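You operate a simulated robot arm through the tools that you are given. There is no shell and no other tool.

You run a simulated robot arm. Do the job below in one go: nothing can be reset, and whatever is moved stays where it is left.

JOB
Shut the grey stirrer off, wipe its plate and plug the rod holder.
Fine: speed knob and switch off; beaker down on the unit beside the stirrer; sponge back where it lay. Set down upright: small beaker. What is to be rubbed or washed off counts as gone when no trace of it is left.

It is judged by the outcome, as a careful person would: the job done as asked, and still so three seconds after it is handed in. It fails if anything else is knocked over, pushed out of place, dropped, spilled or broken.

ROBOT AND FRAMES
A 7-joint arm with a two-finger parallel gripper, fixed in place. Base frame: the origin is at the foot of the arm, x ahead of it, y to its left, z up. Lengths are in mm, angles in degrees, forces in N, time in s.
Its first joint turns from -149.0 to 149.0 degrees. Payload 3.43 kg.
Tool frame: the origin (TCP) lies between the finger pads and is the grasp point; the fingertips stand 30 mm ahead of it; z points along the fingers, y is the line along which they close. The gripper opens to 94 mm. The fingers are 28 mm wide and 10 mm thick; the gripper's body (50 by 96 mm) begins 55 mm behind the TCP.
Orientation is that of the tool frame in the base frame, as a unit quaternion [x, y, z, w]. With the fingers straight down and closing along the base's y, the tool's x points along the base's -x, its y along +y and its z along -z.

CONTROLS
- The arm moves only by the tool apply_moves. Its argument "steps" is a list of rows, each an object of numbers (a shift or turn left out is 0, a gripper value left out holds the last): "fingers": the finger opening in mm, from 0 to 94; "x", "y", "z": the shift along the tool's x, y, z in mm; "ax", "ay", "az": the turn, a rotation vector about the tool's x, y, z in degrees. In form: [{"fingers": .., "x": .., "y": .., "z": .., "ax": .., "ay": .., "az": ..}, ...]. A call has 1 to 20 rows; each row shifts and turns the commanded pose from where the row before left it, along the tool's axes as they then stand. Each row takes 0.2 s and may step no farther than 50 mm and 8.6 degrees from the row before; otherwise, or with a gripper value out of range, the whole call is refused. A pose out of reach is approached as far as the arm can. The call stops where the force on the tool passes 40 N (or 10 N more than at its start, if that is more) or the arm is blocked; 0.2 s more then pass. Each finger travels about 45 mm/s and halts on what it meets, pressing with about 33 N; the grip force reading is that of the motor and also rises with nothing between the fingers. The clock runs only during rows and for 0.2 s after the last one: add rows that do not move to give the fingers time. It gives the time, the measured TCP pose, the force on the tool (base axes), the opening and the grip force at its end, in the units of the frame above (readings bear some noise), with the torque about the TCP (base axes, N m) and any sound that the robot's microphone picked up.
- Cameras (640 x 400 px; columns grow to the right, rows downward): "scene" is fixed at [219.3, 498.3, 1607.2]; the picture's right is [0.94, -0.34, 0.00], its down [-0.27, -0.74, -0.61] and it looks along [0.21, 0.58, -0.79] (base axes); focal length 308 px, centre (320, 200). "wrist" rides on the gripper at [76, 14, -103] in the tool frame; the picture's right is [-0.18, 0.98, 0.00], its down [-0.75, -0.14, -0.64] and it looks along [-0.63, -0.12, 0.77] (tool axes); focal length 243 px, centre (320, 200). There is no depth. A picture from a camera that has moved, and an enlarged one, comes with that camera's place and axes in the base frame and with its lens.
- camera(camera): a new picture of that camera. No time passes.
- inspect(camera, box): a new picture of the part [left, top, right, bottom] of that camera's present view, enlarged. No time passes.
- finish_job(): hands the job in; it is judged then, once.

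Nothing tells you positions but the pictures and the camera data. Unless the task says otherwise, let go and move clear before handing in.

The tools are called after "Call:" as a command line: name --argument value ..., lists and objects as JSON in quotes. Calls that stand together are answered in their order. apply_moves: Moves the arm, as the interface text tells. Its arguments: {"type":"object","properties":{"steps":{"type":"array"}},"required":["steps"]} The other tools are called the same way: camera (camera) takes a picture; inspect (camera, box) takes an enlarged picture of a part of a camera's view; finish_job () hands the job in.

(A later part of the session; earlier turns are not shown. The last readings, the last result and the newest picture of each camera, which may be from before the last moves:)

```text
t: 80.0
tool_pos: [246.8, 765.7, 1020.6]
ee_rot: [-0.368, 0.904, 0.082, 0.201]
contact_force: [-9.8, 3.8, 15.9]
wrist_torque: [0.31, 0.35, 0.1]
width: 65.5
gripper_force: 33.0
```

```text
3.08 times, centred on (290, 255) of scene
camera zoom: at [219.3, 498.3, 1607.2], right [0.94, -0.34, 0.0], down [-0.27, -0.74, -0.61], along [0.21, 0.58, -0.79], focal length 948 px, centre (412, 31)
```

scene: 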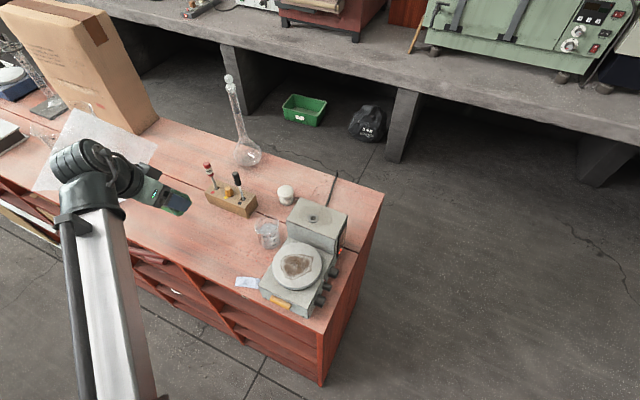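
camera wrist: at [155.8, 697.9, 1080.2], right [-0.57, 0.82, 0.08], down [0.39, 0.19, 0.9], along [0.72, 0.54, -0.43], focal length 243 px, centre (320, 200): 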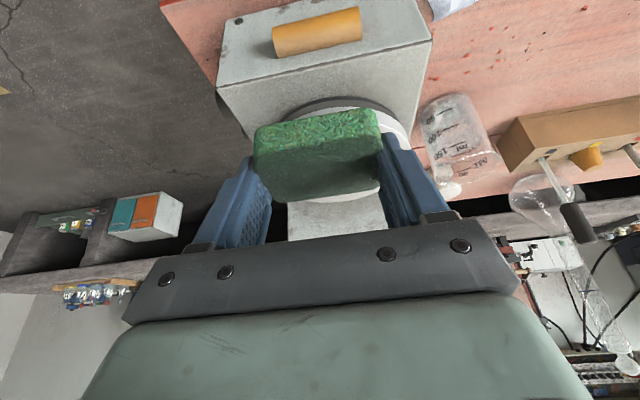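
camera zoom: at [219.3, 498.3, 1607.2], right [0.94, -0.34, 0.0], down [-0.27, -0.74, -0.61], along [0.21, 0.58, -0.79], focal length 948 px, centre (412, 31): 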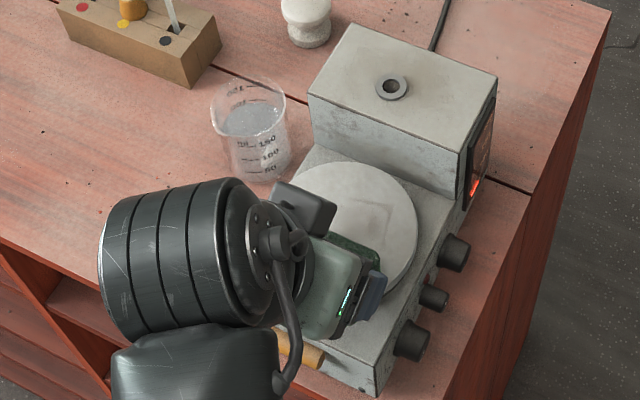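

The stain is mostly off; a faint trace remains. More strokes.

Call:
apply_moves --steps '[{"x": -8.8, "z": 4.07}, {"x": -8.8, "z": 4.07}, {"x": -8.8, "z": 4.07}, {"x": -8.8, "z": 4.07}, {"x": -8.8, "z": 4.07}, {"x": -8.8, "z": 4.07}, {"y": 5}, {"x": 8.8, "z": -4.07}, {"x": 8.8, "z": -4.07}, {"x": 8.8, "z": -4.07}, {"x": 8.8, "z": -4.07}, {"x": 8.8, "z": -4.07}, {"x": 8.8, "z": -4.07}, {"y": 7}, {"x": -8.8, "z": 4.07}, {"x": -8.8, "z": 4.07}, {"x": -8.8, "z": 4.07}, {"x": -8.8, "z": 4.07}, {"x": -8.8, "z": 4.07}, {"x": -8.8, "z": 4.07}]'

Call:
apply_moves --steps '[{"y": 7}, {"x": 8.8, "z": -4.07}, {"x": 8.8, "z": -4.07}, {"x": 8.8, "z": -4.07}, {"x": 8.8, "z": -4.07}, {"x": 8.8, "z": -4.07}, {"x": 8.8, "z": -4.07}, {"y": -10}, {"x": -8.8, "z": 4.07}, {"x": -8.8, "z": 4.07}, {"x": -8.8, "z": 4.07}, {"x": -8.8, "z": 4.07}, {"x": -8.8, "z": 4.07}, {"x": -8.8, "z": 4.07}, {"x": 8.8, "z": -4.07}, {"x": 8.8, "z": -4.07}, {"x": 8.8, "z": -4.07}, {"x": 8.8, "z": -4.07}, {"x": 8.8, "z": -4.07}, {"x": 8.8, "z": -4.07}]'

Call:
inspect --camera "scene" --box '[250, 210, 350, 310]'

```text
t: 84.2
tool_pos: [281.5, 814.8, 1020.6]
ee_rot: [-0.368, 0.904, 0.082, 0.2]
contact_force: [-3.3, -1.9, 6.0]
wrist_torque: [-0.07, 0.16, -0.03]
width: 65.4
gripper_force: 33.2
```

```text
t: 88.4
tool_pos: [239.9, 772.0, 1021.0]
ee_rot: [-0.37, 0.904, 0.081, 0.198]
contact_force: [2.1, 0.6, 4.2]
wrist_torque: [0.0, -0.11, 0.0]
width: 65.1
gripper_force: 33.4
```

```text
4.00 times, centred on (300, 260) of scene
camera zoom: at [219.3, 498.3, 1607.2], right [0.94, -0.34, 0.0], down [-0.27, -0.74, -0.61], along [0.21, 0.58, -0.79], focal length 1232 px, centre (400, -40)
```

zoom: 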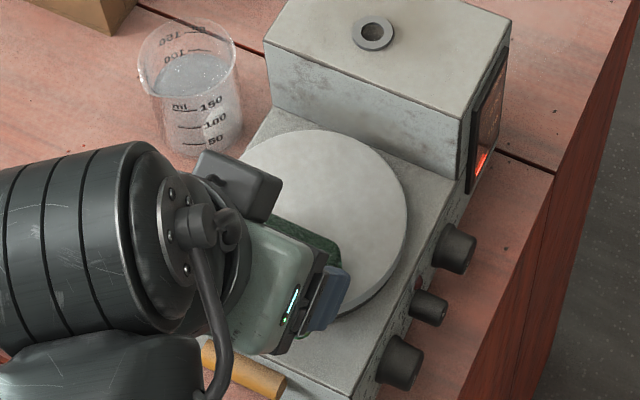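

The visible part looks clean. I lift off and move aside to inspect the whole plate.

Call:
apply_moves --steps '[{"x": -10.5, "z": -22.6}, {"x": -14, "z": -30}, {"y": 40}, {"y": 40}, {"y": 40}, {}]'

Call:
camera --camera "wrist"

Call:
inspect --camera "scene" --box '[255, 220, 345, 310]'

```text
t: 89.8
tool_pos: [155.5, 858.1, 1077.8]
ee_rot: [-0.369, 0.904, 0.082, 0.2]
contact_force: [-0.2, -0.6, 1.0]
wrist_torque: [-0.02, 0.01, -0.04]
width: 65.3
gripper_force: 33.2
```

```text
taken
camera wrist: at [65.0, 789.7, 1137.3], right [-0.57, 0.82, 0.08], down [0.39, 0.19, 0.9], along [0.72, 0.54, -0.43], focal length 243 px, centre (320, 200)
```

wrist: 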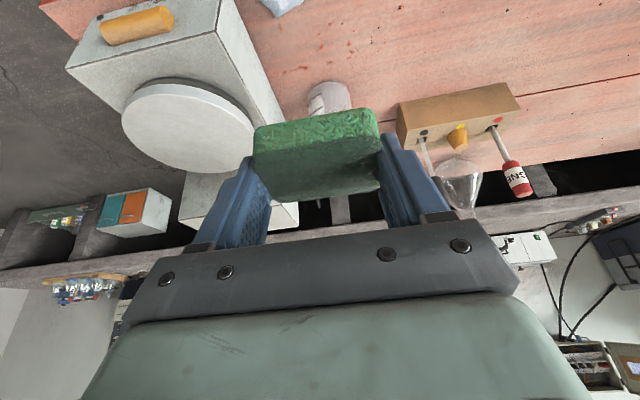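

```text
4.44 times, centred on (300, 265) of scene
camera zoom: at [219.3, 498.3, 1607.2], right [0.94, -0.34, 0.0], down [-0.27, -0.74, -0.61], along [0.21, 0.58, -0.79], focal length 1369 px, centre (409, -89)
```

zoom: 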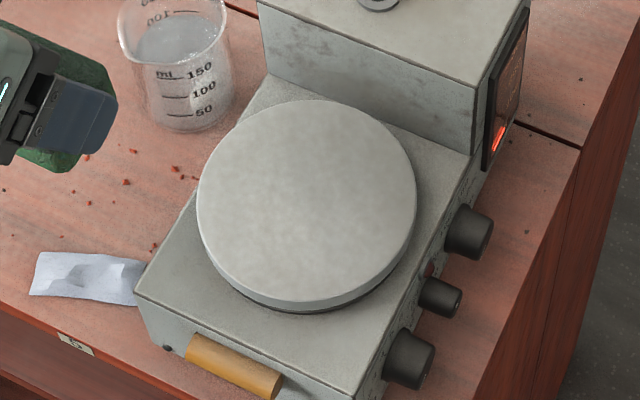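

Call:
inspect --camera "wrist" --box '[110, 60, 270, 190]'

Call:
inspect --camera "scene" --box '[275, 235, 325, 285]'

```text
3.08 times, centred on (190, 125) of wrist
camera zoom: at [65.0, 789.7, 1137.3], right [-0.57, 0.82, 0.08], down [0.39, 0.19, 0.9], along [0.72, 0.54, -0.43], focal length 746 px, centre (720, 431)
```

zoom: 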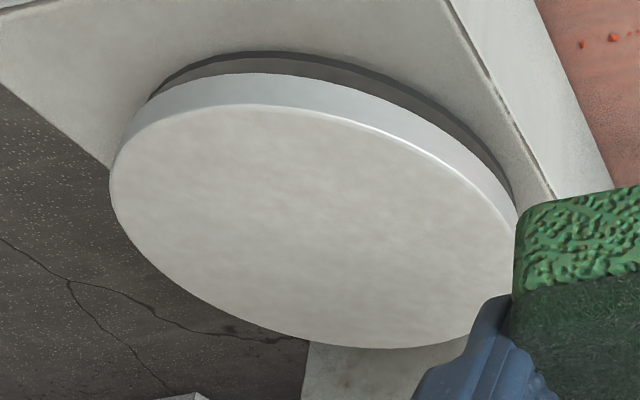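

```text
8.00 times, centred on (300, 260) of scene
camera zoom: at [219.3, 498.3, 1607.2], right [0.94, -0.34, 0.0], down [-0.27, -0.74, -0.61], along [0.21, 0.58, -0.79], focal length 2464 px, centre (480, -280)
```

zoom: 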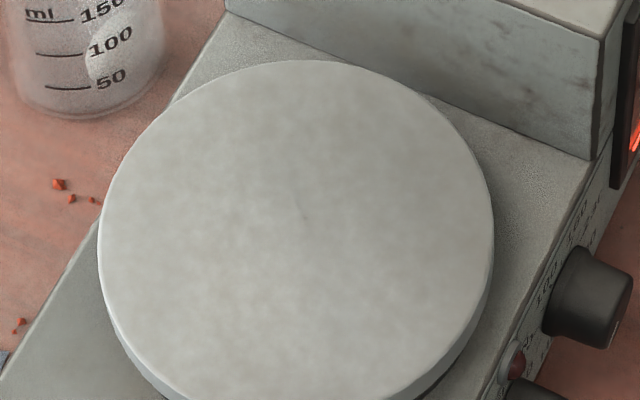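

One hair-thin trace seems to remain near the middle, so I go back for another thorough pass.

Call:
apply_moves --steps '[{"y": -40}, {"y": -40}, {"y": -40, "x": -20, "z": 9.3}, {"x": 14, "z": 30}, {"x": 8.6, "z": 18.4}, {"x": 1.1, "z": 2.3}, {}]'

```text
t: 91.4
tool_pos: [258.5, 788.4, 1023.1]
ee_rot: [-0.368, 0.904, 0.082, 0.2]
contact_force: [-0.4, -0.3, 0.2]
wrist_torque: [-0.02, 0.01, 0.01]
width: 65.3
gripper_force: 32.6
```

Call:
apply_moves --steps '[{"x": 1.1, "z": 2.4}, {"x": -8.8, "z": 4.07}, {"x": -8.8, "z": 4.07}, {"x": -8.8, "z": 4.07}, {"x": -8.8, "z": 4.07}, {"y": 6}, {"x": 8.8, "z": -4.07}, {"x": 8.8, "z": -4.07}, {"x": 8.8, "z": -4.07}, {"x": 8.8, "z": -4.07}, {"x": 8.8, "z": -4.07}, {"x": 8.8, "z": -4.07}, {"y": -6}, {"x": -8.8, "z": 4.07}, {"x": -8.8, "z": 4.07}, {"x": -8.8, "z": 4.07}, {"x": -8.8, "z": 4.07}, {"x": -8.8, "z": 4.07}, {"x": -8.8, "z": 4.07}, {"y": -6}]'

Call:
apply_moves --steps '[{"x": 0.4, "z": 0.8}, {"x": 8.8, "z": -4.07}, {"x": 8.8, "z": -4.07}, {"x": 8.8, "z": -4.07}, {"x": 8.8, "z": -4.07}, {"x": 8.8, "z": -4.07}, {"x": 8.8, "z": -4.07}, {"y": 12}, {"x": -8.8, "z": 4.07}, {"x": -8.8, "z": 4.07}, {"x": -8.8, "z": 4.07}, {"x": -8.8, "z": 4.07}, {"x": -8.8, "z": 4.07}, {"x": -8.8, "z": 4.07}, {"y": 8}, {"y": -8}, {"y": -8}, {"y": -8}, {"y": 8}, {"y": 6}]'

Call:
apply_moves --steps '[{"x": -10.5, "z": -22.6}, {"x": -14, "z": -30}, {"y": 40}, {"y": 40}, {"y": 40}, {}]'

Call:
inspect --camera "scene" --box '[275, 235, 325, 285]'

Call:
inspect --camera "scene" --box '[290, 250, 310, 270]'

Call:
camera --camera "wrist"

```text
t: 95.6
tool_pos: [287.4, 811.2, 1021.6]
ee_rot: [-0.368, 0.904, 0.082, 0.201]
contact_force: [-4.0, 5.1, 9.1]
wrist_torque: [0.05, 0.15, -0.03]
width: 65.5
gripper_force: 33.1
```

```text
t: 97.6
tool_pos: [240.5, 777.4, 1020.4]
ee_rot: [-0.368, 0.905, 0.079, 0.2]
contact_force: [0.1, -7.1, 20.3]
wrist_torque: [-0.07, 0.2, 0.04]
width: 65.2
gripper_force: 32.7
stopped in row 9: the force on the tool passed its limit at 44 N (the readings are from after the stop); the commanded pose is now the measured one
```

```text
t: 99.0
tool_pos: [158.2, 864.3, 1076.2]
ee_rot: [-0.367, 0.905, 0.078, 0.199]
contact_force: [-0.3, -0.5, -0.8]
wrist_torque: [-0.01, -0.04, 0.01]
width: 65.3
gripper_force: 33.1
```

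```text
8.00 times, centred on (300, 260) of scene
camera zoom: at [219.3, 498.3, 1607.2], right [0.94, -0.34, 0.0], down [-0.27, -0.74, -0.61], along [0.21, 0.58, -0.79], focal length 2464 px, centre (480, -280)
```

zoom: 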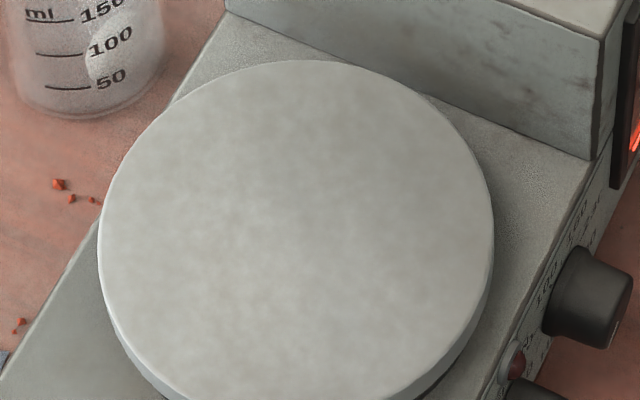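

```text
16.00 times, centred on (300, 260) of scene
camera zoom: at [219.3, 498.3, 1607.2], right [0.94, -0.34, 0.0], down [-0.27, -0.74, -0.61], along [0.21, 0.58, -0.79], focal length 4929 px, centre (640, -760)
```

zoom: 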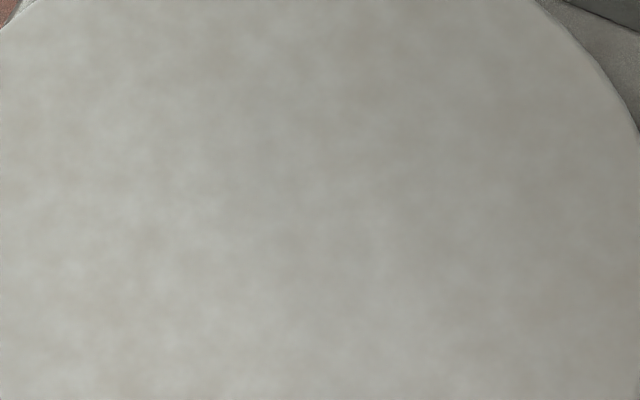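

```text
taken
camera wrist: at [67.5, 796.8, 1136.2], right [-0.56, 0.82, 0.07], down [0.39, 0.19, 0.9], along [0.73, 0.54, -0.43], focal length 243 px, centre (320, 200)
```

wrist: 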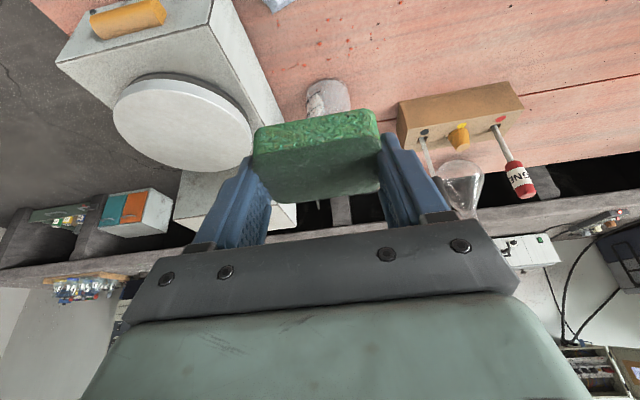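

Call:
inspect --camera "wrist" --box '[100, 60, 270, 190]'

Call:
inspect --camera "scene" --box '[220, 190, 360, 320]'

```text
3.08 times, centred on (185, 125) of wrist
camera zoom: at [67.5, 796.8, 1136.2], right [-0.56, 0.82, 0.07], down [0.39, 0.19, 0.9], along [0.73, 0.54, -0.43], focal length 746 px, centre (735, 431)
```

zoom: 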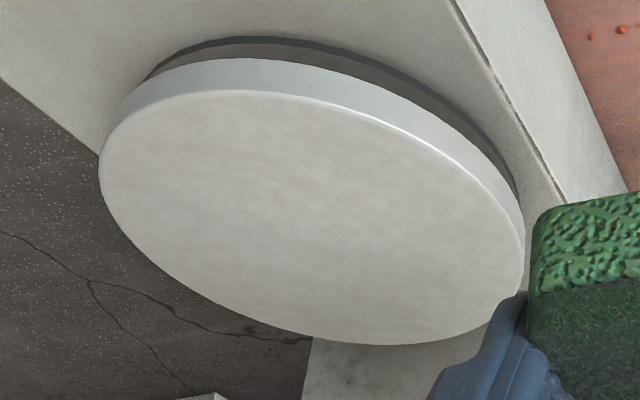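

```text
3.08 times, centred on (290, 255) of scene
camera zoom: at [219.3, 498.3, 1607.2], right [0.94, -0.34, 0.0], down [-0.27, -0.74, -0.61], along [0.21, 0.58, -0.79], focal length 948 px, centre (412, 31)
```

zoom: 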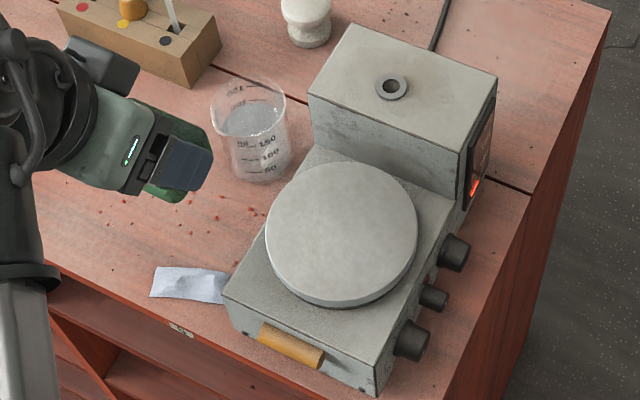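

Plate is spotless and the stirrer hasn't moved. Now the sponge goes back to where it lay.

Call:
apply_moves --steps '[{"x": -4.4, "y": 38.1, "z": 2.1}, {"x": -4.4, "y": 38.1, "z": 2.1}, {"x": -4.4, "y": 38.1, "z": 2.1}, {"x": -4.4, "y": 38.1, "z": 2.1}, {"x": -4.4, "y": 38.1, "z": 2.1}, {}, {}]'

```text
t: 100.6
tool_pos: [42.2, 1018.8, 1073.5]
ee_rot: [-0.368, 0.905, 0.078, 0.199]
contact_force: [0.1, 0.6, 0.2]
wrist_torque: [-0.01, 0.02, -0.02]
width: 65.2
gripper_force: 33.6
```

Call:
apply_moves --steps '[{"x": 12.6, "z": 27.2, "ax": -0.4}, {"x": 12.6, "z": 27.2}, {"x": 12.6, "z": 27.2}, {"x": 12.6, "z": 27.2}, {"x": 8.8, "z": 19}, {}]'

Call:
camera --camera "wrist"

```text
t: 102.0
tool_pos: [42.3, 1018.2, 934.7]
ee_rot: [-0.369, 0.905, 0.08, 0.198]
contact_force: [-0.4, -0.3, 0.1]
wrist_torque: [-0.01, -0.02, 0.0]
width: 65.0
gripper_force: 32.9
```

```text
taken
camera wrist: at [-48.6, 949.7, 994.2], right [-0.57, 0.82, 0.08], down [0.4, 0.19, 0.9], along [0.72, 0.54, -0.43], focal length 243 px, centre (320, 200)
```

wrist: 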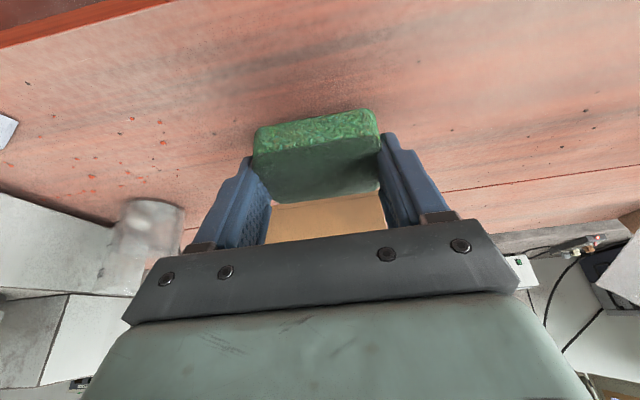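

Call:
apply_moves --steps '[{"x": 2.5, "z": 5.4}, {"x": 2.1, "z": 4.5}, {"x": 0.84, "z": 1.81}, {}]'

Call:
apply_moves --steps '[{"x": 0.63, "z": 1.36}, {}]'

Call:
apply_moves --steps '[{"x": 0.63, "z": 1.36}, {}]'

```text
t: 103.0
tool_pos: [42.1, 1016.4, 921.7]
ee_rot: [-0.368, 0.905, 0.08, 0.198]
contact_force: [-0.7, 1.2, 0.8]
wrist_torque: [0.01, 0.0, 0.01]
width: 65.3
gripper_force: 33.2
```

```text
t: 103.6
tool_pos: [42.7, 1017.6, 918.5]
ee_rot: [-0.368, 0.905, 0.08, 0.197]
contact_force: [0.8, 0.0, 0.4]
wrist_torque: [0.0, -0.02, 0.0]
width: 65.1
gripper_force: 32.6
```

```text
t: 104.2
tool_pos: [41.8, 1018.4, 917.0]
ee_rot: [-0.369, 0.905, 0.08, 0.197]
contact_force: [-0.3, 0.4, -0.1]
wrist_torque: [-0.01, 0.04, -0.01]
width: 65.4
gripper_force: 33.6
```

Call:
apply_moves --steps '[{"x": 0.42, "z": 0.9}, {}]'

Call:
inspect --camera "wrist" --box '[220, 90, 420, 220]'

```text
t: 104.8
tool_pos: [41.1, 1018.2, 917.2]
ee_rot: [-0.368, 0.905, 0.081, 0.199]
contact_force: [-1.2, 0.3, 7.2]
wrist_torque: [-0.06, 0.11, -0.01]
width: 65.0
gripper_force: 32.5
```

```text
3.08 times, centred on (320, 155) of wrist
camera zoom: at [-48.6, 949.4, 977.2], right [-0.57, 0.82, 0.08], down [0.4, 0.19, 0.9], along [0.72, 0.54, -0.43], focal length 746 px, centre (320, 338)
```

zoom: 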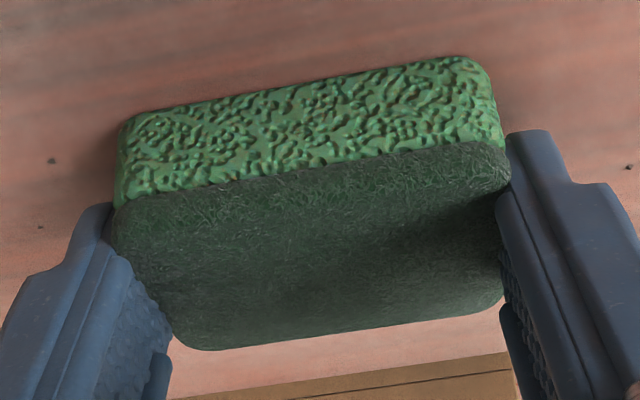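

Specks on the bench show the sponge is about 3 mm deeper than it originally lay; I correct that before letting go.

Call:
apply_moves --steps '[{"x": -0.84, "z": -1.81}, {"x": 2.9, "z": -1.34}, {"x": 0.84, "z": 1.81}, {}]'

Call:
inspect --camera "wrist" --box '[220, 90, 420, 220]'

```text
t: 105.8
tool_pos: [40.0, 1015.8, 917.0]
ee_rot: [-0.368, 0.905, 0.081, 0.199]
contact_force: [-0.4, 0.2, 8.8]
wrist_torque: [-0.08, 0.13, 0.03]
width: 65.3
gripper_force: 32.8
```

```text
3.08 times, centred on (320, 155) of wrist
camera zoom: at [-51.5, 947.4, 977.1], right [-0.57, 0.82, 0.08], down [0.4, 0.19, 0.9], along [0.72, 0.54, -0.43], focal length 746 px, centre (320, 338)
```

zoom: 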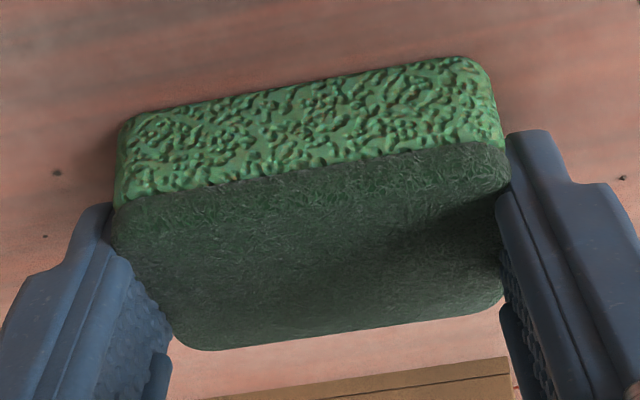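

Now I open the fingers and rise straight up off the sponge.

Call:
apply_moves --steps '[{"fingers": 70}, {"fingers": 80}, {"fingers": 92}, {}, {}, {"x": -4.2, "z": -9}, {"x": -12.6, "z": -27.2}, {"x": -16, "z": -34.4}, {"x": -16, "z": -34.4}, {}]'

Call:
camera --camera "wrist"

Call:
inspect --camera "scene" --box '[165, 210, 225, 260]'

```text
t: 108.0
tool_pos: [38.7, 1014.5, 1030.7]
ee_rot: [-0.369, 0.905, 0.08, 0.197]
contact_force: [0.0, -0.2, 0.1]
wrist_torque: [0.03, 0.02, -0.02]
width: 92.1
gripper_force: 0.1
```

```text
taken
camera wrist: at [-52.4, 945.9, 1089.8], right [-0.57, 0.82, 0.08], down [0.4, 0.19, 0.9], along [0.72, 0.54, -0.43], focal length 243 px, centre (320, 200)
```

wrist: 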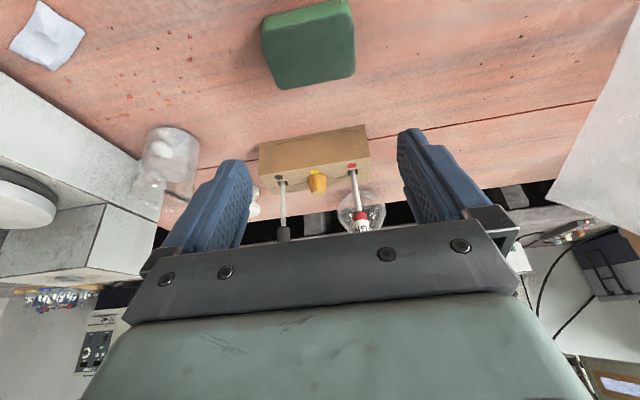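

```text
8.00 times, centred on (195, 235) of scene
camera zoom: at [219.3, 498.3, 1607.2], right [0.94, -0.34, 0.0], down [-0.27, -0.74, -0.61], along [0.21, 0.58, -0.79], focal length 2464 px, centre (1320, -80)
```

zoom: 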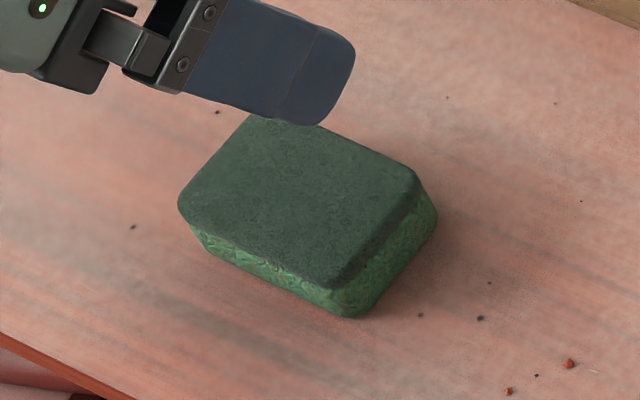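

The sponge is back within about 2 mm of its old place. Now for the plug: I tilt further outward to about 48°, narrow the fingers, and approach the block from the front.

Call:
apply_moves --steps '[{"ay": -7.7, "fingers": 46}, {"ay": -7.7}, {"ay": -7.7}, {}, {}]'

Call:
apply_moves --steps '[{"x": -20.4, "y": -10.3, "z": 38.8}, {"x": -10.2, "y": -10.3, "z": 19.4}, {}]'

Call:
camera --camera "wrist"

Call:
camera --camera "scene"

```text
t: 109.2
tool_pos: [39.4, 1015.7, 1031.3]
ee_rot: [-0.346, 0.846, 0.154, 0.375]
contact_force: [-0.7, -0.7, 0.1]
wrist_torque: [0.03, -0.03, 0.0]
width: 45.9
gripper_force: 0.1
```

```text
t: 110.0
tool_pos: [98.6, 1048.4, 1015.4]
ee_rot: [-0.345, 0.847, 0.152, 0.374]
contact_force: [0.5, -0.5, -1.3]
wrist_torque: [0.02, 0.0, 0.0]
width: 46.0
gripper_force: 0.1
```

```text
taken
camera wrist: at [-2.6, 968.6, 1026.2], right [-0.6, 0.79, 0.14], down [0.12, -0.08, 0.99], along [0.79, 0.61, -0.05], focal length 243 px, centre (320, 200)
```

wrist: 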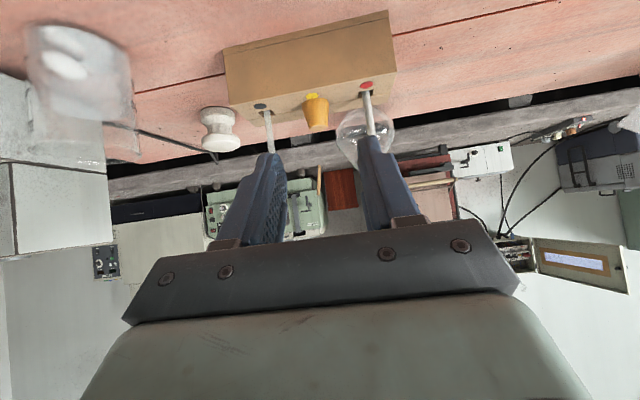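

```text
taken
```

scene: 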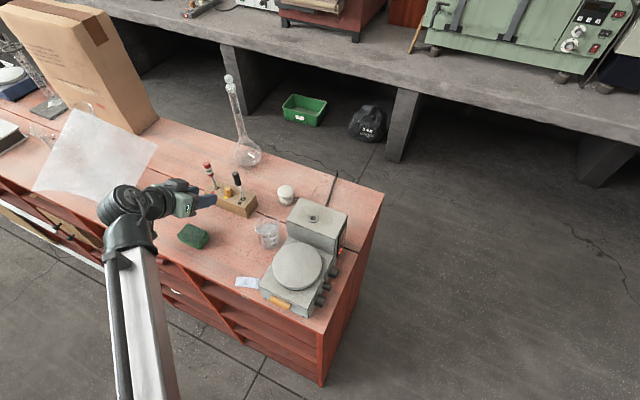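

Call:
inspect --camera "wrist" --box '[215, 60, 425, 200]'

Call:
inspect --camera "scene" --box '[190, 155, 270, 225]'

```text
2.86 times, centred on (320, 130) of wrist
camera zoom: at [-2.6, 968.6, 1026.2], right [-0.6, 0.79, 0.14], down [0.12, -0.08, 0.99], along [0.79, 0.61, -0.05], focal length 693 px, centre (320, 400)
```

zoom: 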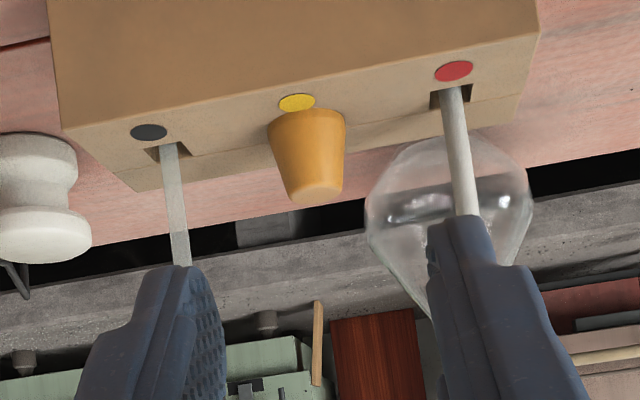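

```text
5.71 times, centred on (230, 190) of scene
camera zoom: at [219.3, 498.3, 1607.2], right [0.94, -0.34, 0.0], down [-0.27, -0.74, -0.61], along [0.21, 0.58, -0.79], focal length 1760 px, centre (834, 257)
```

zoom: 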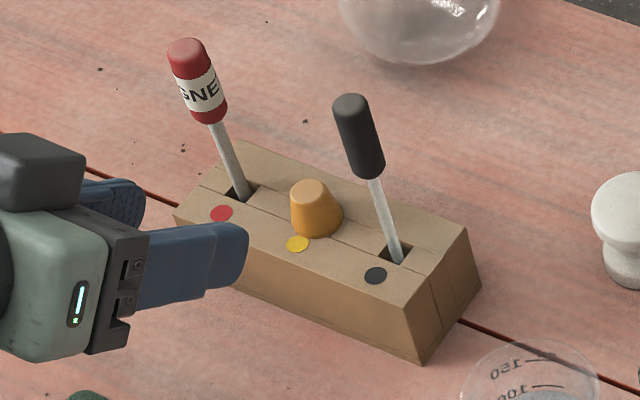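

The plug sits at about (167.5, 1111), narrow end up, top z ≈ 947. I advance to just short of it with the fingers centred and check.

Call:
apply_moves --steps '[{"x": -4.4, "y": -2.7, "z": 24.4}, {"x": -4.4, "z": 24.4}, {}]'

Call:
camera --camera "wrist"

Call:
inspect --camera "wrist" --box '[215, 60, 425, 200]'

Call:
inspect --camera "scene" --box '[190, 155, 270, 225]'

```text
t: 110.8
tool_pos: [130.9, 1073.6, 987.1]
ee_rot: [-0.345, 0.847, 0.152, 0.374]
contact_force: [-0.7, 0.0, 0.1]
wrist_torque: [0.01, 0.0, 0.03]
width: 46.1
gripper_force: 0.0
```

```text
taken
camera wrist: at [29.1, 995.2, 998.6], right [-0.6, 0.79, 0.14], down [0.12, -0.08, 0.99], along [0.79, 0.61, -0.05], focal length 243 px, centre (320, 200)
```

wrist: 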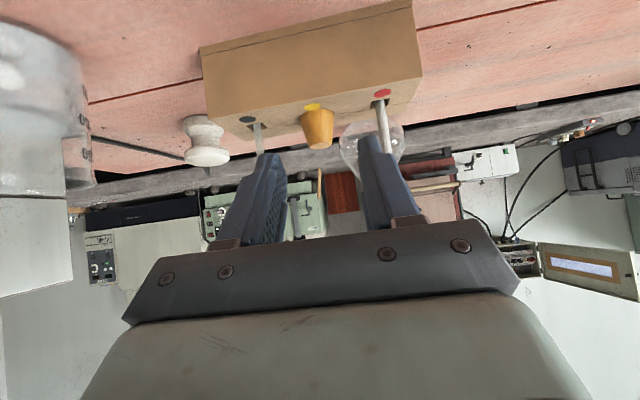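

```text
2.86 times, centred on (320, 130) of wrist
camera zoom: at [29.1, 995.2, 998.6], right [-0.6, 0.79, 0.14], down [0.12, -0.08, 0.99], along [0.79, 0.61, -0.05], focal length 693 px, centre (320, 400)
```

zoom: 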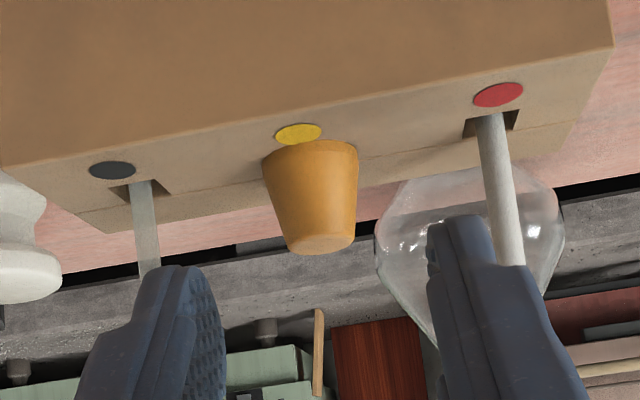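

```text
5.71 times, centred on (230, 190) of scene
camera zoom: at [219.3, 498.3, 1607.2], right [0.94, -0.34, 0.0], down [-0.27, -0.74, -0.61], along [0.21, 0.58, -0.79], focal length 1760 px, centre (834, 257)
```

zoom: 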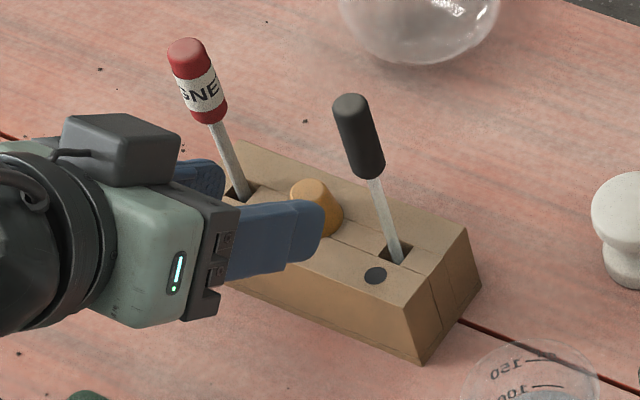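

Aligned within about half a millimetre. I slide the fingers around the plug.

Call:
apply_moves --steps '[{"x": -1.1, "z": 12.2}, {"x": -1.1, "z": 12.2}, {"x": -1.1, "z": 12.2}, {"x": -1.1, "z": 12.2}, {}]'

Call:
camera --camera "wrist"

Call:
inspect --camera "wrist" --box '[215, 80, 425, 240]'

Call:
inspect --camera "scene" --box '[190, 155, 270, 225]'

```text
t: 112.0
tool_pos: [161.2, 1101.8, 960.4]
ee_rot: [-0.344, 0.847, 0.152, 0.375]
contact_force: [1.0, 0.2, 2.7]
wrist_torque: [0.01, -0.02, -0.06]
width: 45.9
gripper_force: 0.1
```

```text
taken
camera wrist: at [58.8, 1023.9, 971.0], right [-0.6, 0.79, 0.14], down [0.12, -0.08, 0.99], along [0.79, 0.61, -0.05], focal length 243 px, centre (320, 200)
```

wrist: 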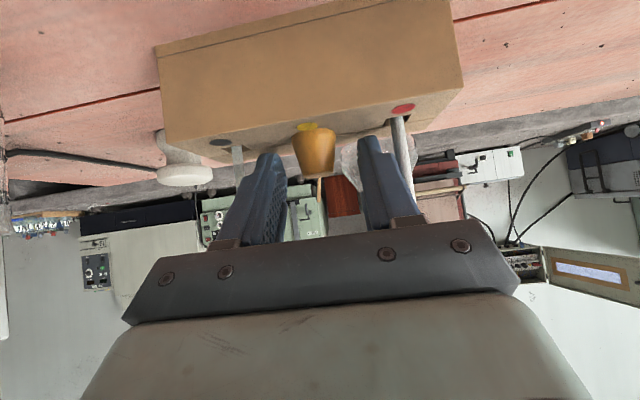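

```text
2.50 times, centred on (320, 160) of wrist
camera zoom: at [58.8, 1023.9, 971.0], right [-0.6, 0.79, 0.14], down [0.12, -0.08, 0.99], along [0.79, 0.61, -0.05], focal length 606 px, centre (320, 300)
```

zoom: 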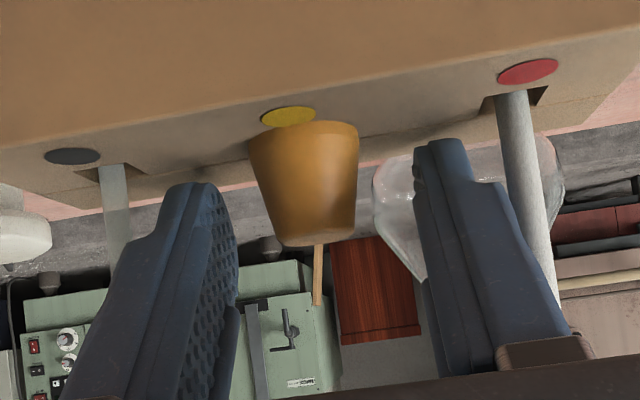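

```text
5.71 times, centred on (230, 190) of scene
camera zoom: at [219.3, 498.3, 1607.2], right [0.94, -0.34, 0.0], down [-0.27, -0.74, -0.61], along [0.21, 0.58, -0.79], focal length 1760 px, centre (834, 257)
```

zoom: 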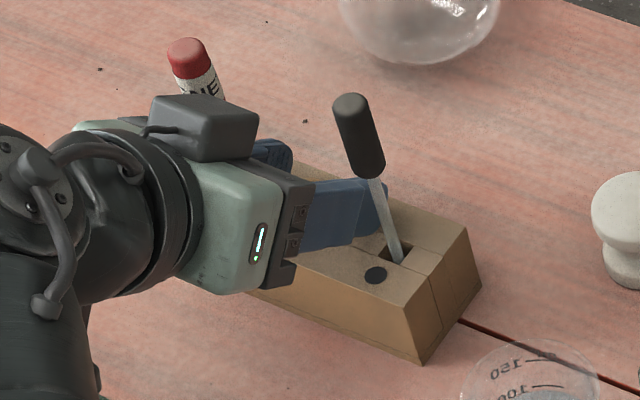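

Call:
apply_moves --steps '[{"x": 0.9, "z": 3.5}, {}]'

Call:
apply_moves --steps '[{"fingers": 32}, {}, {"fingers": 12}, {}, {}, {}]'

Call:
inspect --camera "wrist" --box '[215, 80, 425, 240]'

Call:
inspect --camera "scene" --box '[190, 155, 270, 225]'

```text
t: 112.6
tool_pos: [160.6, 1103.0, 960.0]
ee_rot: [-0.345, 0.846, 0.154, 0.376]
contact_force: [-3.2, -5.7, 26.6]
wrist_torque: [0.06, -0.14, -0.05]
width: 45.5
gripper_force: 0.1
```

```text
t: 113.4
tool_pos: [162.7, 1104.4, 960.5]
ee_rot: [-0.344, 0.846, 0.154, 0.378]
contact_force: [0.1, 0.4, 8.9]
wrist_torque: [0.1, -0.1, 0.04]
width: 21.6
gripper_force: 8.0
stopped in row 4: the force on the tool passed its limit at 50 N (the readings are from after the stop); the commanded pose is now the measured one
```

```text
2.50 times, centred on (320, 160) of wrist
camera zoom: at [59.9, 1024.9, 970.2], right [-0.6, 0.79, 0.14], down [0.12, -0.08, 0.99], along [0.79, 0.61, -0.04], focal length 606 px, centre (320, 300)
```

zoom: 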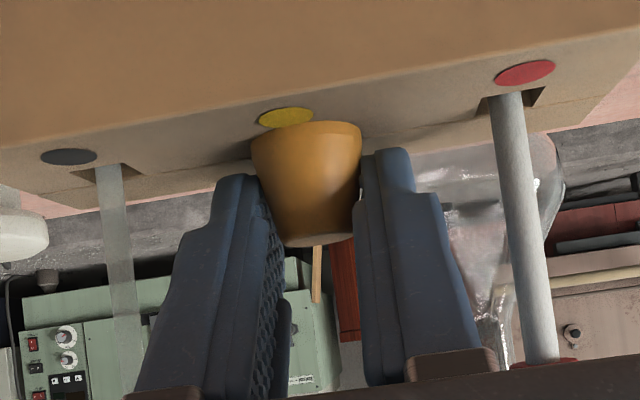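

```text
5.71 times, centred on (230, 190) of scene
camera zoom: at [219.3, 498.3, 1607.2], right [0.94, -0.34, 0.0], down [-0.27, -0.74, -0.61], along [0.21, 0.58, -0.79], focal length 1760 px, centre (834, 257)
```

zoom: 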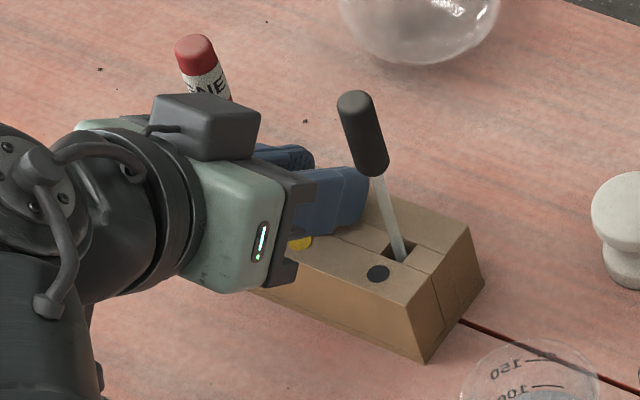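

The fingertips touched the block's top (it is nearer z ≈ 928 than I thought) and nudged it by about a millimetre. I ease up slightly and let the grip settle.

Call:
apply_moves --steps '[{"x": -1.1, "z": -1.0}, {"fingers": 14}, {}, {}]'

Call:
inspect --camera "wrist" --box '[215, 80, 425, 240]'

```text
t: 114.4
tool_pos: [161.3, 1102.6, 959.6]
ee_rot: [-0.345, 0.846, 0.153, 0.376]
contact_force: [1.0, -1.0, 8.4]
wrist_torque: [0.08, -0.08, 0.02]
width: 15.0
gripper_force: 33.4
```

```text
2.50 times, centred on (320, 160) of wrist
camera zoom: at [59.4, 1024.4, 970.6], right [-0.6, 0.79, 0.14], down [0.12, -0.08, 0.99], along [0.79, 0.61, -0.04], focal length 606 px, centre (320, 300)
```

zoom: 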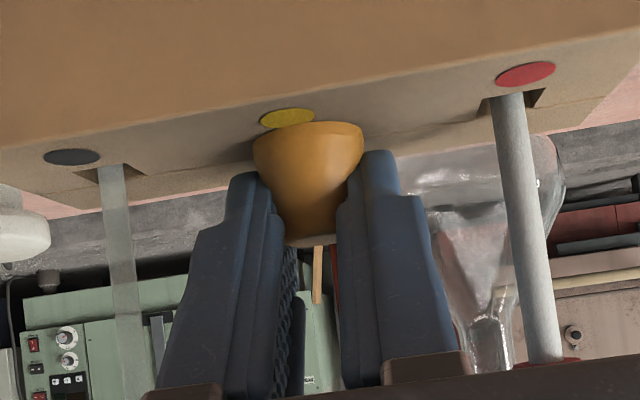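

Call:
inspect --camera "wrist" --box '[275, 120, 365, 190]'

Call:
inspect --camera "scene" --box '[210, 165, 260, 215]'

```text
5.71 times, centred on (320, 155) of wrist
camera zoom: at [59.4, 1024.4, 970.6], right [-0.6, 0.79, 0.14], down [0.12, -0.08, 0.99], along [0.79, 0.61, -0.04], focal length 1386 px, centre (320, 457)
```

zoom: 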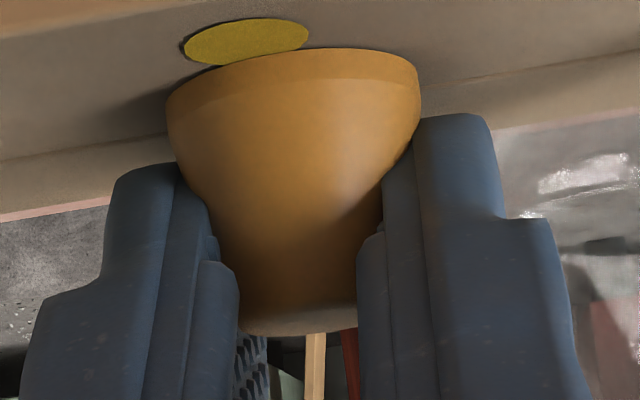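

```text
8.00 times, centred on (235, 190) of scene
camera zoom: at [219.3, 498.3, 1607.2], right [0.94, -0.34, 0.0], down [-0.27, -0.74, -0.61], along [0.21, 0.58, -0.79], focal length 2464 px, centre (1000, 280)
```

zoom: 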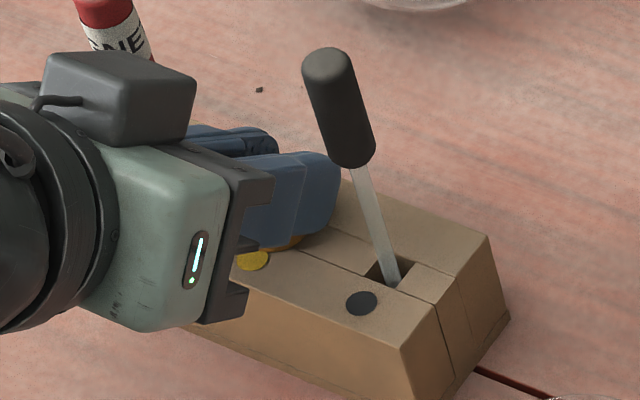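

The fingers only caught the narrow top of the plug and leaned it a little, so I was too far forward. I open, back off, and look again.

Call:
apply_moves --steps '[{"fingers": 30}, {"fingers": 46}, {}, {}, {"x": -3, "z": -14}, {"z": -20}, {"z": -16}, {}]'

Call:
inspect --camera "wrist" --box '[215, 60, 425, 200]'

Call:
inspect --camera "scene" --box '[190, 155, 270, 225]'

```text
t: 116.2
tool_pos: [136.8, 1077.3, 995.4]
ee_rot: [-0.345, 0.846, 0.152, 0.376]
contact_force: [0.3, -0.1, -0.2]
wrist_torque: [0.01, 0.02, 0.01]
width: 46.2
gripper_force: 0.0
```

```text
2.86 times, centred on (320, 130) of wrist
camera zoom: at [35.2, 998.1, 1006.5], right [-0.6, 0.79, 0.14], down [0.12, -0.08, 0.99], along [0.79, 0.61, -0.05], focal length 693 px, centre (320, 400)
```

zoom: 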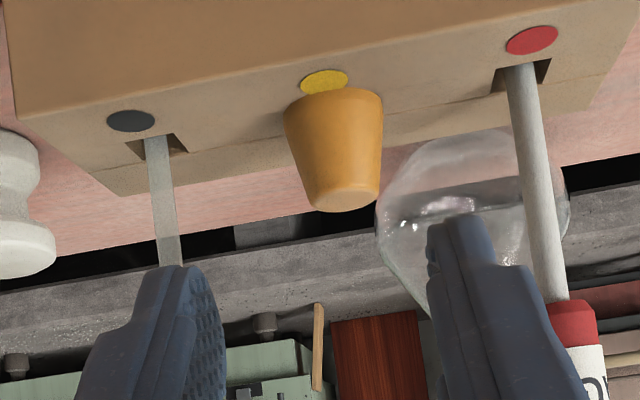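

```text
5.71 times, centred on (230, 190) of scene
camera zoom: at [219.3, 498.3, 1607.2], right [0.94, -0.34, 0.0], down [-0.27, -0.74, -0.61], along [0.21, 0.58, -0.79], focal length 1760 px, centre (834, 257)
```

zoom: 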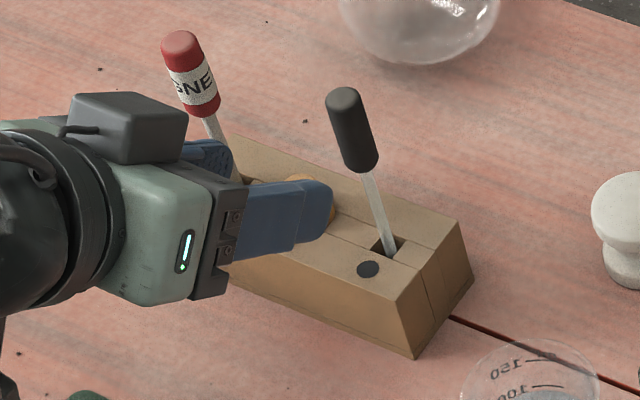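

The block got nudged about 5 mm along the bench when the open fingers brushed the red wand's shaft; I'll set that right later. For the second try I use a narrower opening, re-centre by 7 mm and stay further back so the pads catch the plug's wide base.

Call:
apply_moves --steps '[{"y": 3.6, "fingers": 35}, {"y": 3.6}, {}, {}]'

Call:
inspect --camera "wrist" --box '[215, 60, 425, 200]'

```text
t: 117.2
tool_pos: [132.4, 1083.6, 995.6]
ee_rot: [-0.345, 0.846, 0.152, 0.377]
contact_force: [0.0, -0.4, -0.3]
wrist_torque: [-0.03, -0.01, 0.0]
width: 34.8
gripper_force: 0.1
```

```text
2.86 times, centred on (320, 130) of wrist
camera zoom: at [30.0, 1004.5, 1005.9], right [-0.6, 0.79, 0.14], down [0.12, -0.08, 0.99], along [0.79, 0.61, -0.05], focal length 693 px, centre (320, 400)
```

zoom: 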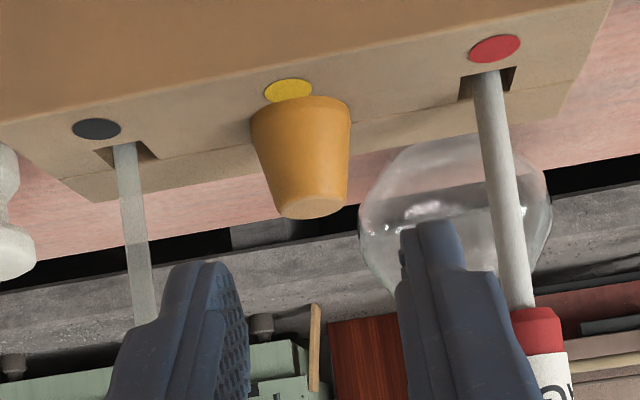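

Call:
apply_moves --steps '[{"x": 3, "y": -1.3, "z": 13.6}, {"x": 3, "z": 13.6}, {"x": 2, "z": 9}, {}]'

Call:
inspect --camera "wrist" --box '[245, 80, 395, 220]'

Call:
inspect --camera "scene" --box '[190, 155, 270, 225]'

```text
t: 118.2
tool_pos: [148.6, 1098.5, 966.1]
ee_rot: [-0.345, 0.846, 0.153, 0.376]
contact_force: [-0.1, -0.7, 0.4]
wrist_torque: [0.01, -0.03, 0.02]
width: 35.1
gripper_force: 0.1
```

```text
2.86 times, centred on (320, 150) of wrist
camera zoom: at [46.8, 1019.6, 976.1], right [-0.6, 0.79, 0.14], down [0.12, -0.08, 0.99], along [0.79, 0.61, -0.05], focal length 693 px, centre (320, 343)
```

zoom: 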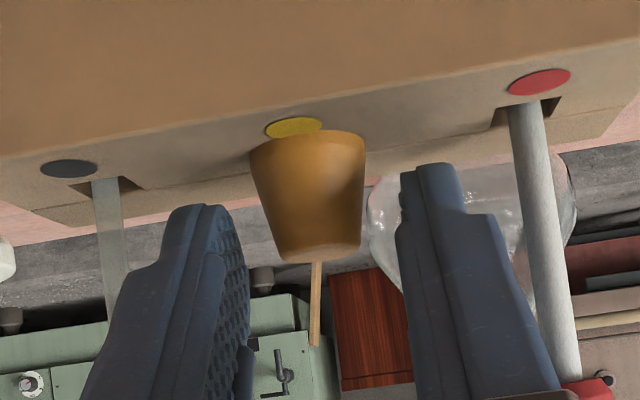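

```text
5.71 times, centred on (230, 190) of scene
camera zoom: at [219.3, 498.3, 1607.2], right [0.94, -0.34, 0.0], down [-0.27, -0.74, -0.61], along [0.21, 0.58, -0.79], focal length 1760 px, centre (834, 257)
```

zoom: 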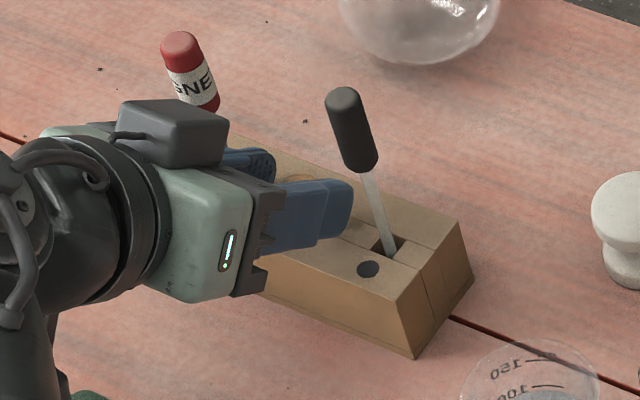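

Call:
apply_moves --steps '[{"x": 1.5, "z": 1.35}, {"x": 1.1, "z": 1.0}, {}]'

```text
t: 119.0
tool_pos: [149.2, 1098.6, 961.8]
ee_rot: [-0.344, 0.847, 0.152, 0.376]
contact_force: [0.1, 0.5, -0.5]
wrist_torque: [0.04, 0.03, -0.02]
width: 35.0
gripper_force: 0.1
```

No contact with the block this time. I close on the plug.

Call:
apply_moves --steps '[{"fingers": 27}, {}, {"fingers": 14}, {}, {}, {}]'

Call:
inspect --camera "wrist" --box '[245, 80, 395, 220]'

```text
t: 120.4
tool_pos: [148.6, 1096.4, 961.4]
ee_rot: [-0.345, 0.846, 0.153, 0.376]
contact_force: [1.1, 1.1, 0.1]
wrist_torque: [0.04, -0.01, -0.01]
width: 17.4
gripper_force: 32.7
```

```text
2.86 times, centred on (320, 150) of wrist
camera zoom: at [47.4, 1019.0, 972.3], right [-0.6, 0.79, 0.14], down [0.12, -0.08, 0.99], along [0.79, 0.61, -0.05], focal length 693 px, centre (320, 343)
```

zoom: 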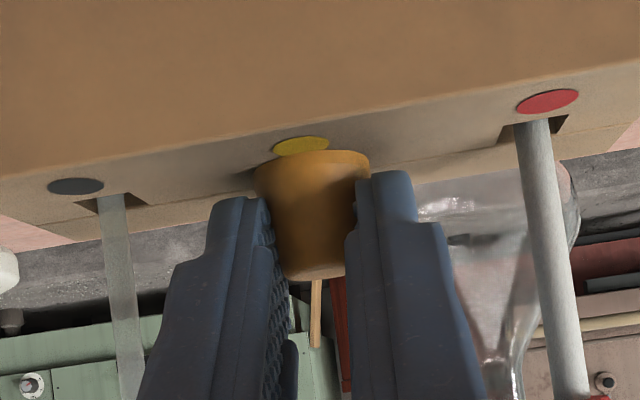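

Gripped, nearly force-free. I lift slowly straight up and watch whether the plug comes out alone.

Call:
apply_moves --steps '[{"x": -2.2, "z": -2.0}, {"x": -3.7, "z": -3.35}, {"x": -3.7, "z": -3.35}, {}]'

Call:
inspect --camera "wrist" --box '[245, 80, 395, 220]'

Call:
inspect --camera "scene" --box '[190, 155, 270, 225]'

```text
t: 121.4
tool_pos: [148.3, 1098.8, 975.2]
ee_rot: [-0.345, 0.846, 0.152, 0.376]
contact_force: [0.4, -0.1, -0.2]
wrist_torque: [0.01, 0.0, 0.02]
width: 16.9
gripper_force: 32.9
```

```text
2.86 times, centred on (320, 150) of wrist
camera zoom: at [45.7, 1019.3, 984.7], right [-0.6, 0.79, 0.14], down [0.12, -0.08, 0.99], along [0.79, 0.61, -0.05], focal length 693 px, centre (320, 343)
```

zoom: 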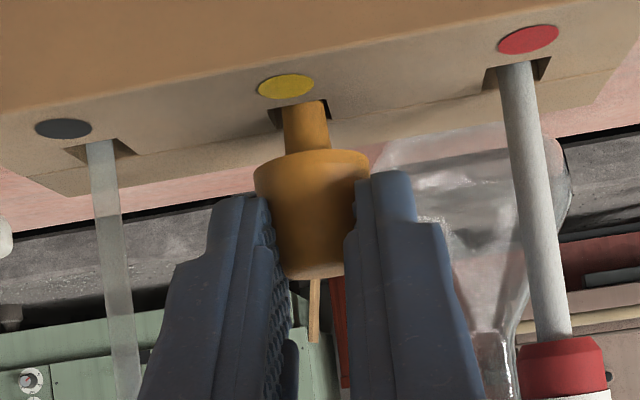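

```text
5.71 times, centred on (230, 190) of scene
camera zoom: at [219.3, 498.3, 1607.2], right [0.94, -0.34, 0.0], down [-0.27, -0.74, -0.61], along [0.21, 0.58, -0.79], focal length 1760 px, centre (834, 257)
```

zoom: 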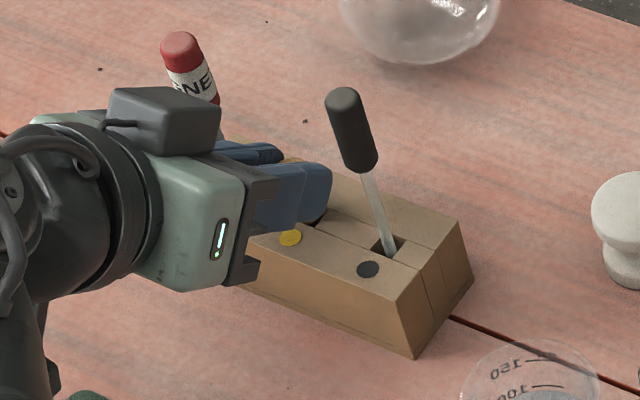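

The plug has a stem beneath its head and is coming out cleanly, so this is indeed the stopper. I keep lifting until the stem is clear.

Call:
apply_moves --steps '[{"x": -7.4, "z": -6.7}, {"x": -7.4, "z": -6.7}, {"x": -7.4, "z": -6.7}, {"x": -7.4, "z": -6.7}, {"x": -11.1, "z": -10}, {"x": -11.1, "z": -10}, {}]'

Call:
camera --camera "wrist"

Call:
inspect --camera "wrist" --box '[245, 80, 395, 220]'

Call:
inspect --camera "scene" --box '[190, 140, 270, 225]'

```text
t: 123.0
tool_pos: [148.2, 1096.7, 1045.8]
ee_rot: [-0.345, 0.847, 0.152, 0.376]
contact_force: [-0.9, -0.3, -0.8]
wrist_torque: [0.01, 0.01, -0.01]
width: 16.6
gripper_force: 32.5
```

```text
taken
camera wrist: at [45.6, 1018.1, 1056.2], right [-0.6, 0.79, 0.14], down [0.12, -0.08, 0.99], along [0.79, 0.61, -0.05], focal length 243 px, centre (320, 200)
```

wrist: 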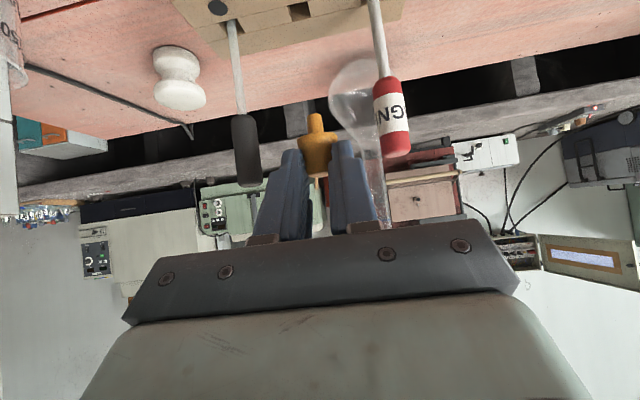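

```text
2.86 times, centred on (320, 150) of wrist
camera zoom: at [45.6, 1018.1, 1056.2], right [-0.6, 0.79, 0.14], down [0.12, -0.08, 0.99], along [0.79, 0.61, -0.05], focal length 693 px, centre (320, 343)
```

zoom: 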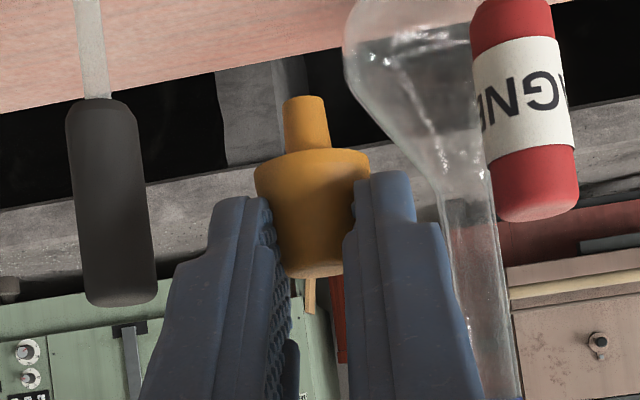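

```text
4.71 times, centred on (230, 182) of scene
camera zoom: at [219.3, 498.3, 1607.2], right [0.94, -0.34, 0.0], down [-0.27, -0.74, -0.61], along [0.21, 0.58, -0.79], focal length 1450 px, centre (744, 282)
```

zoom: 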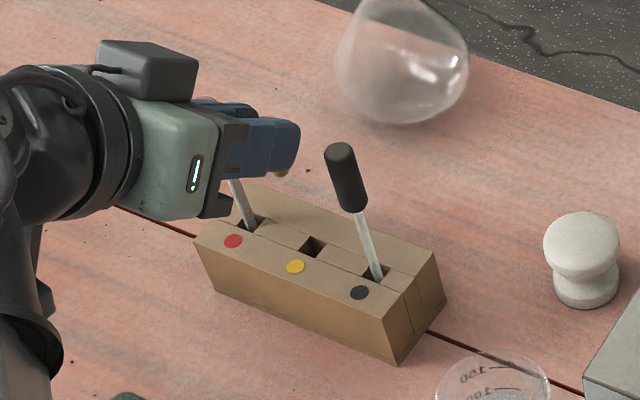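

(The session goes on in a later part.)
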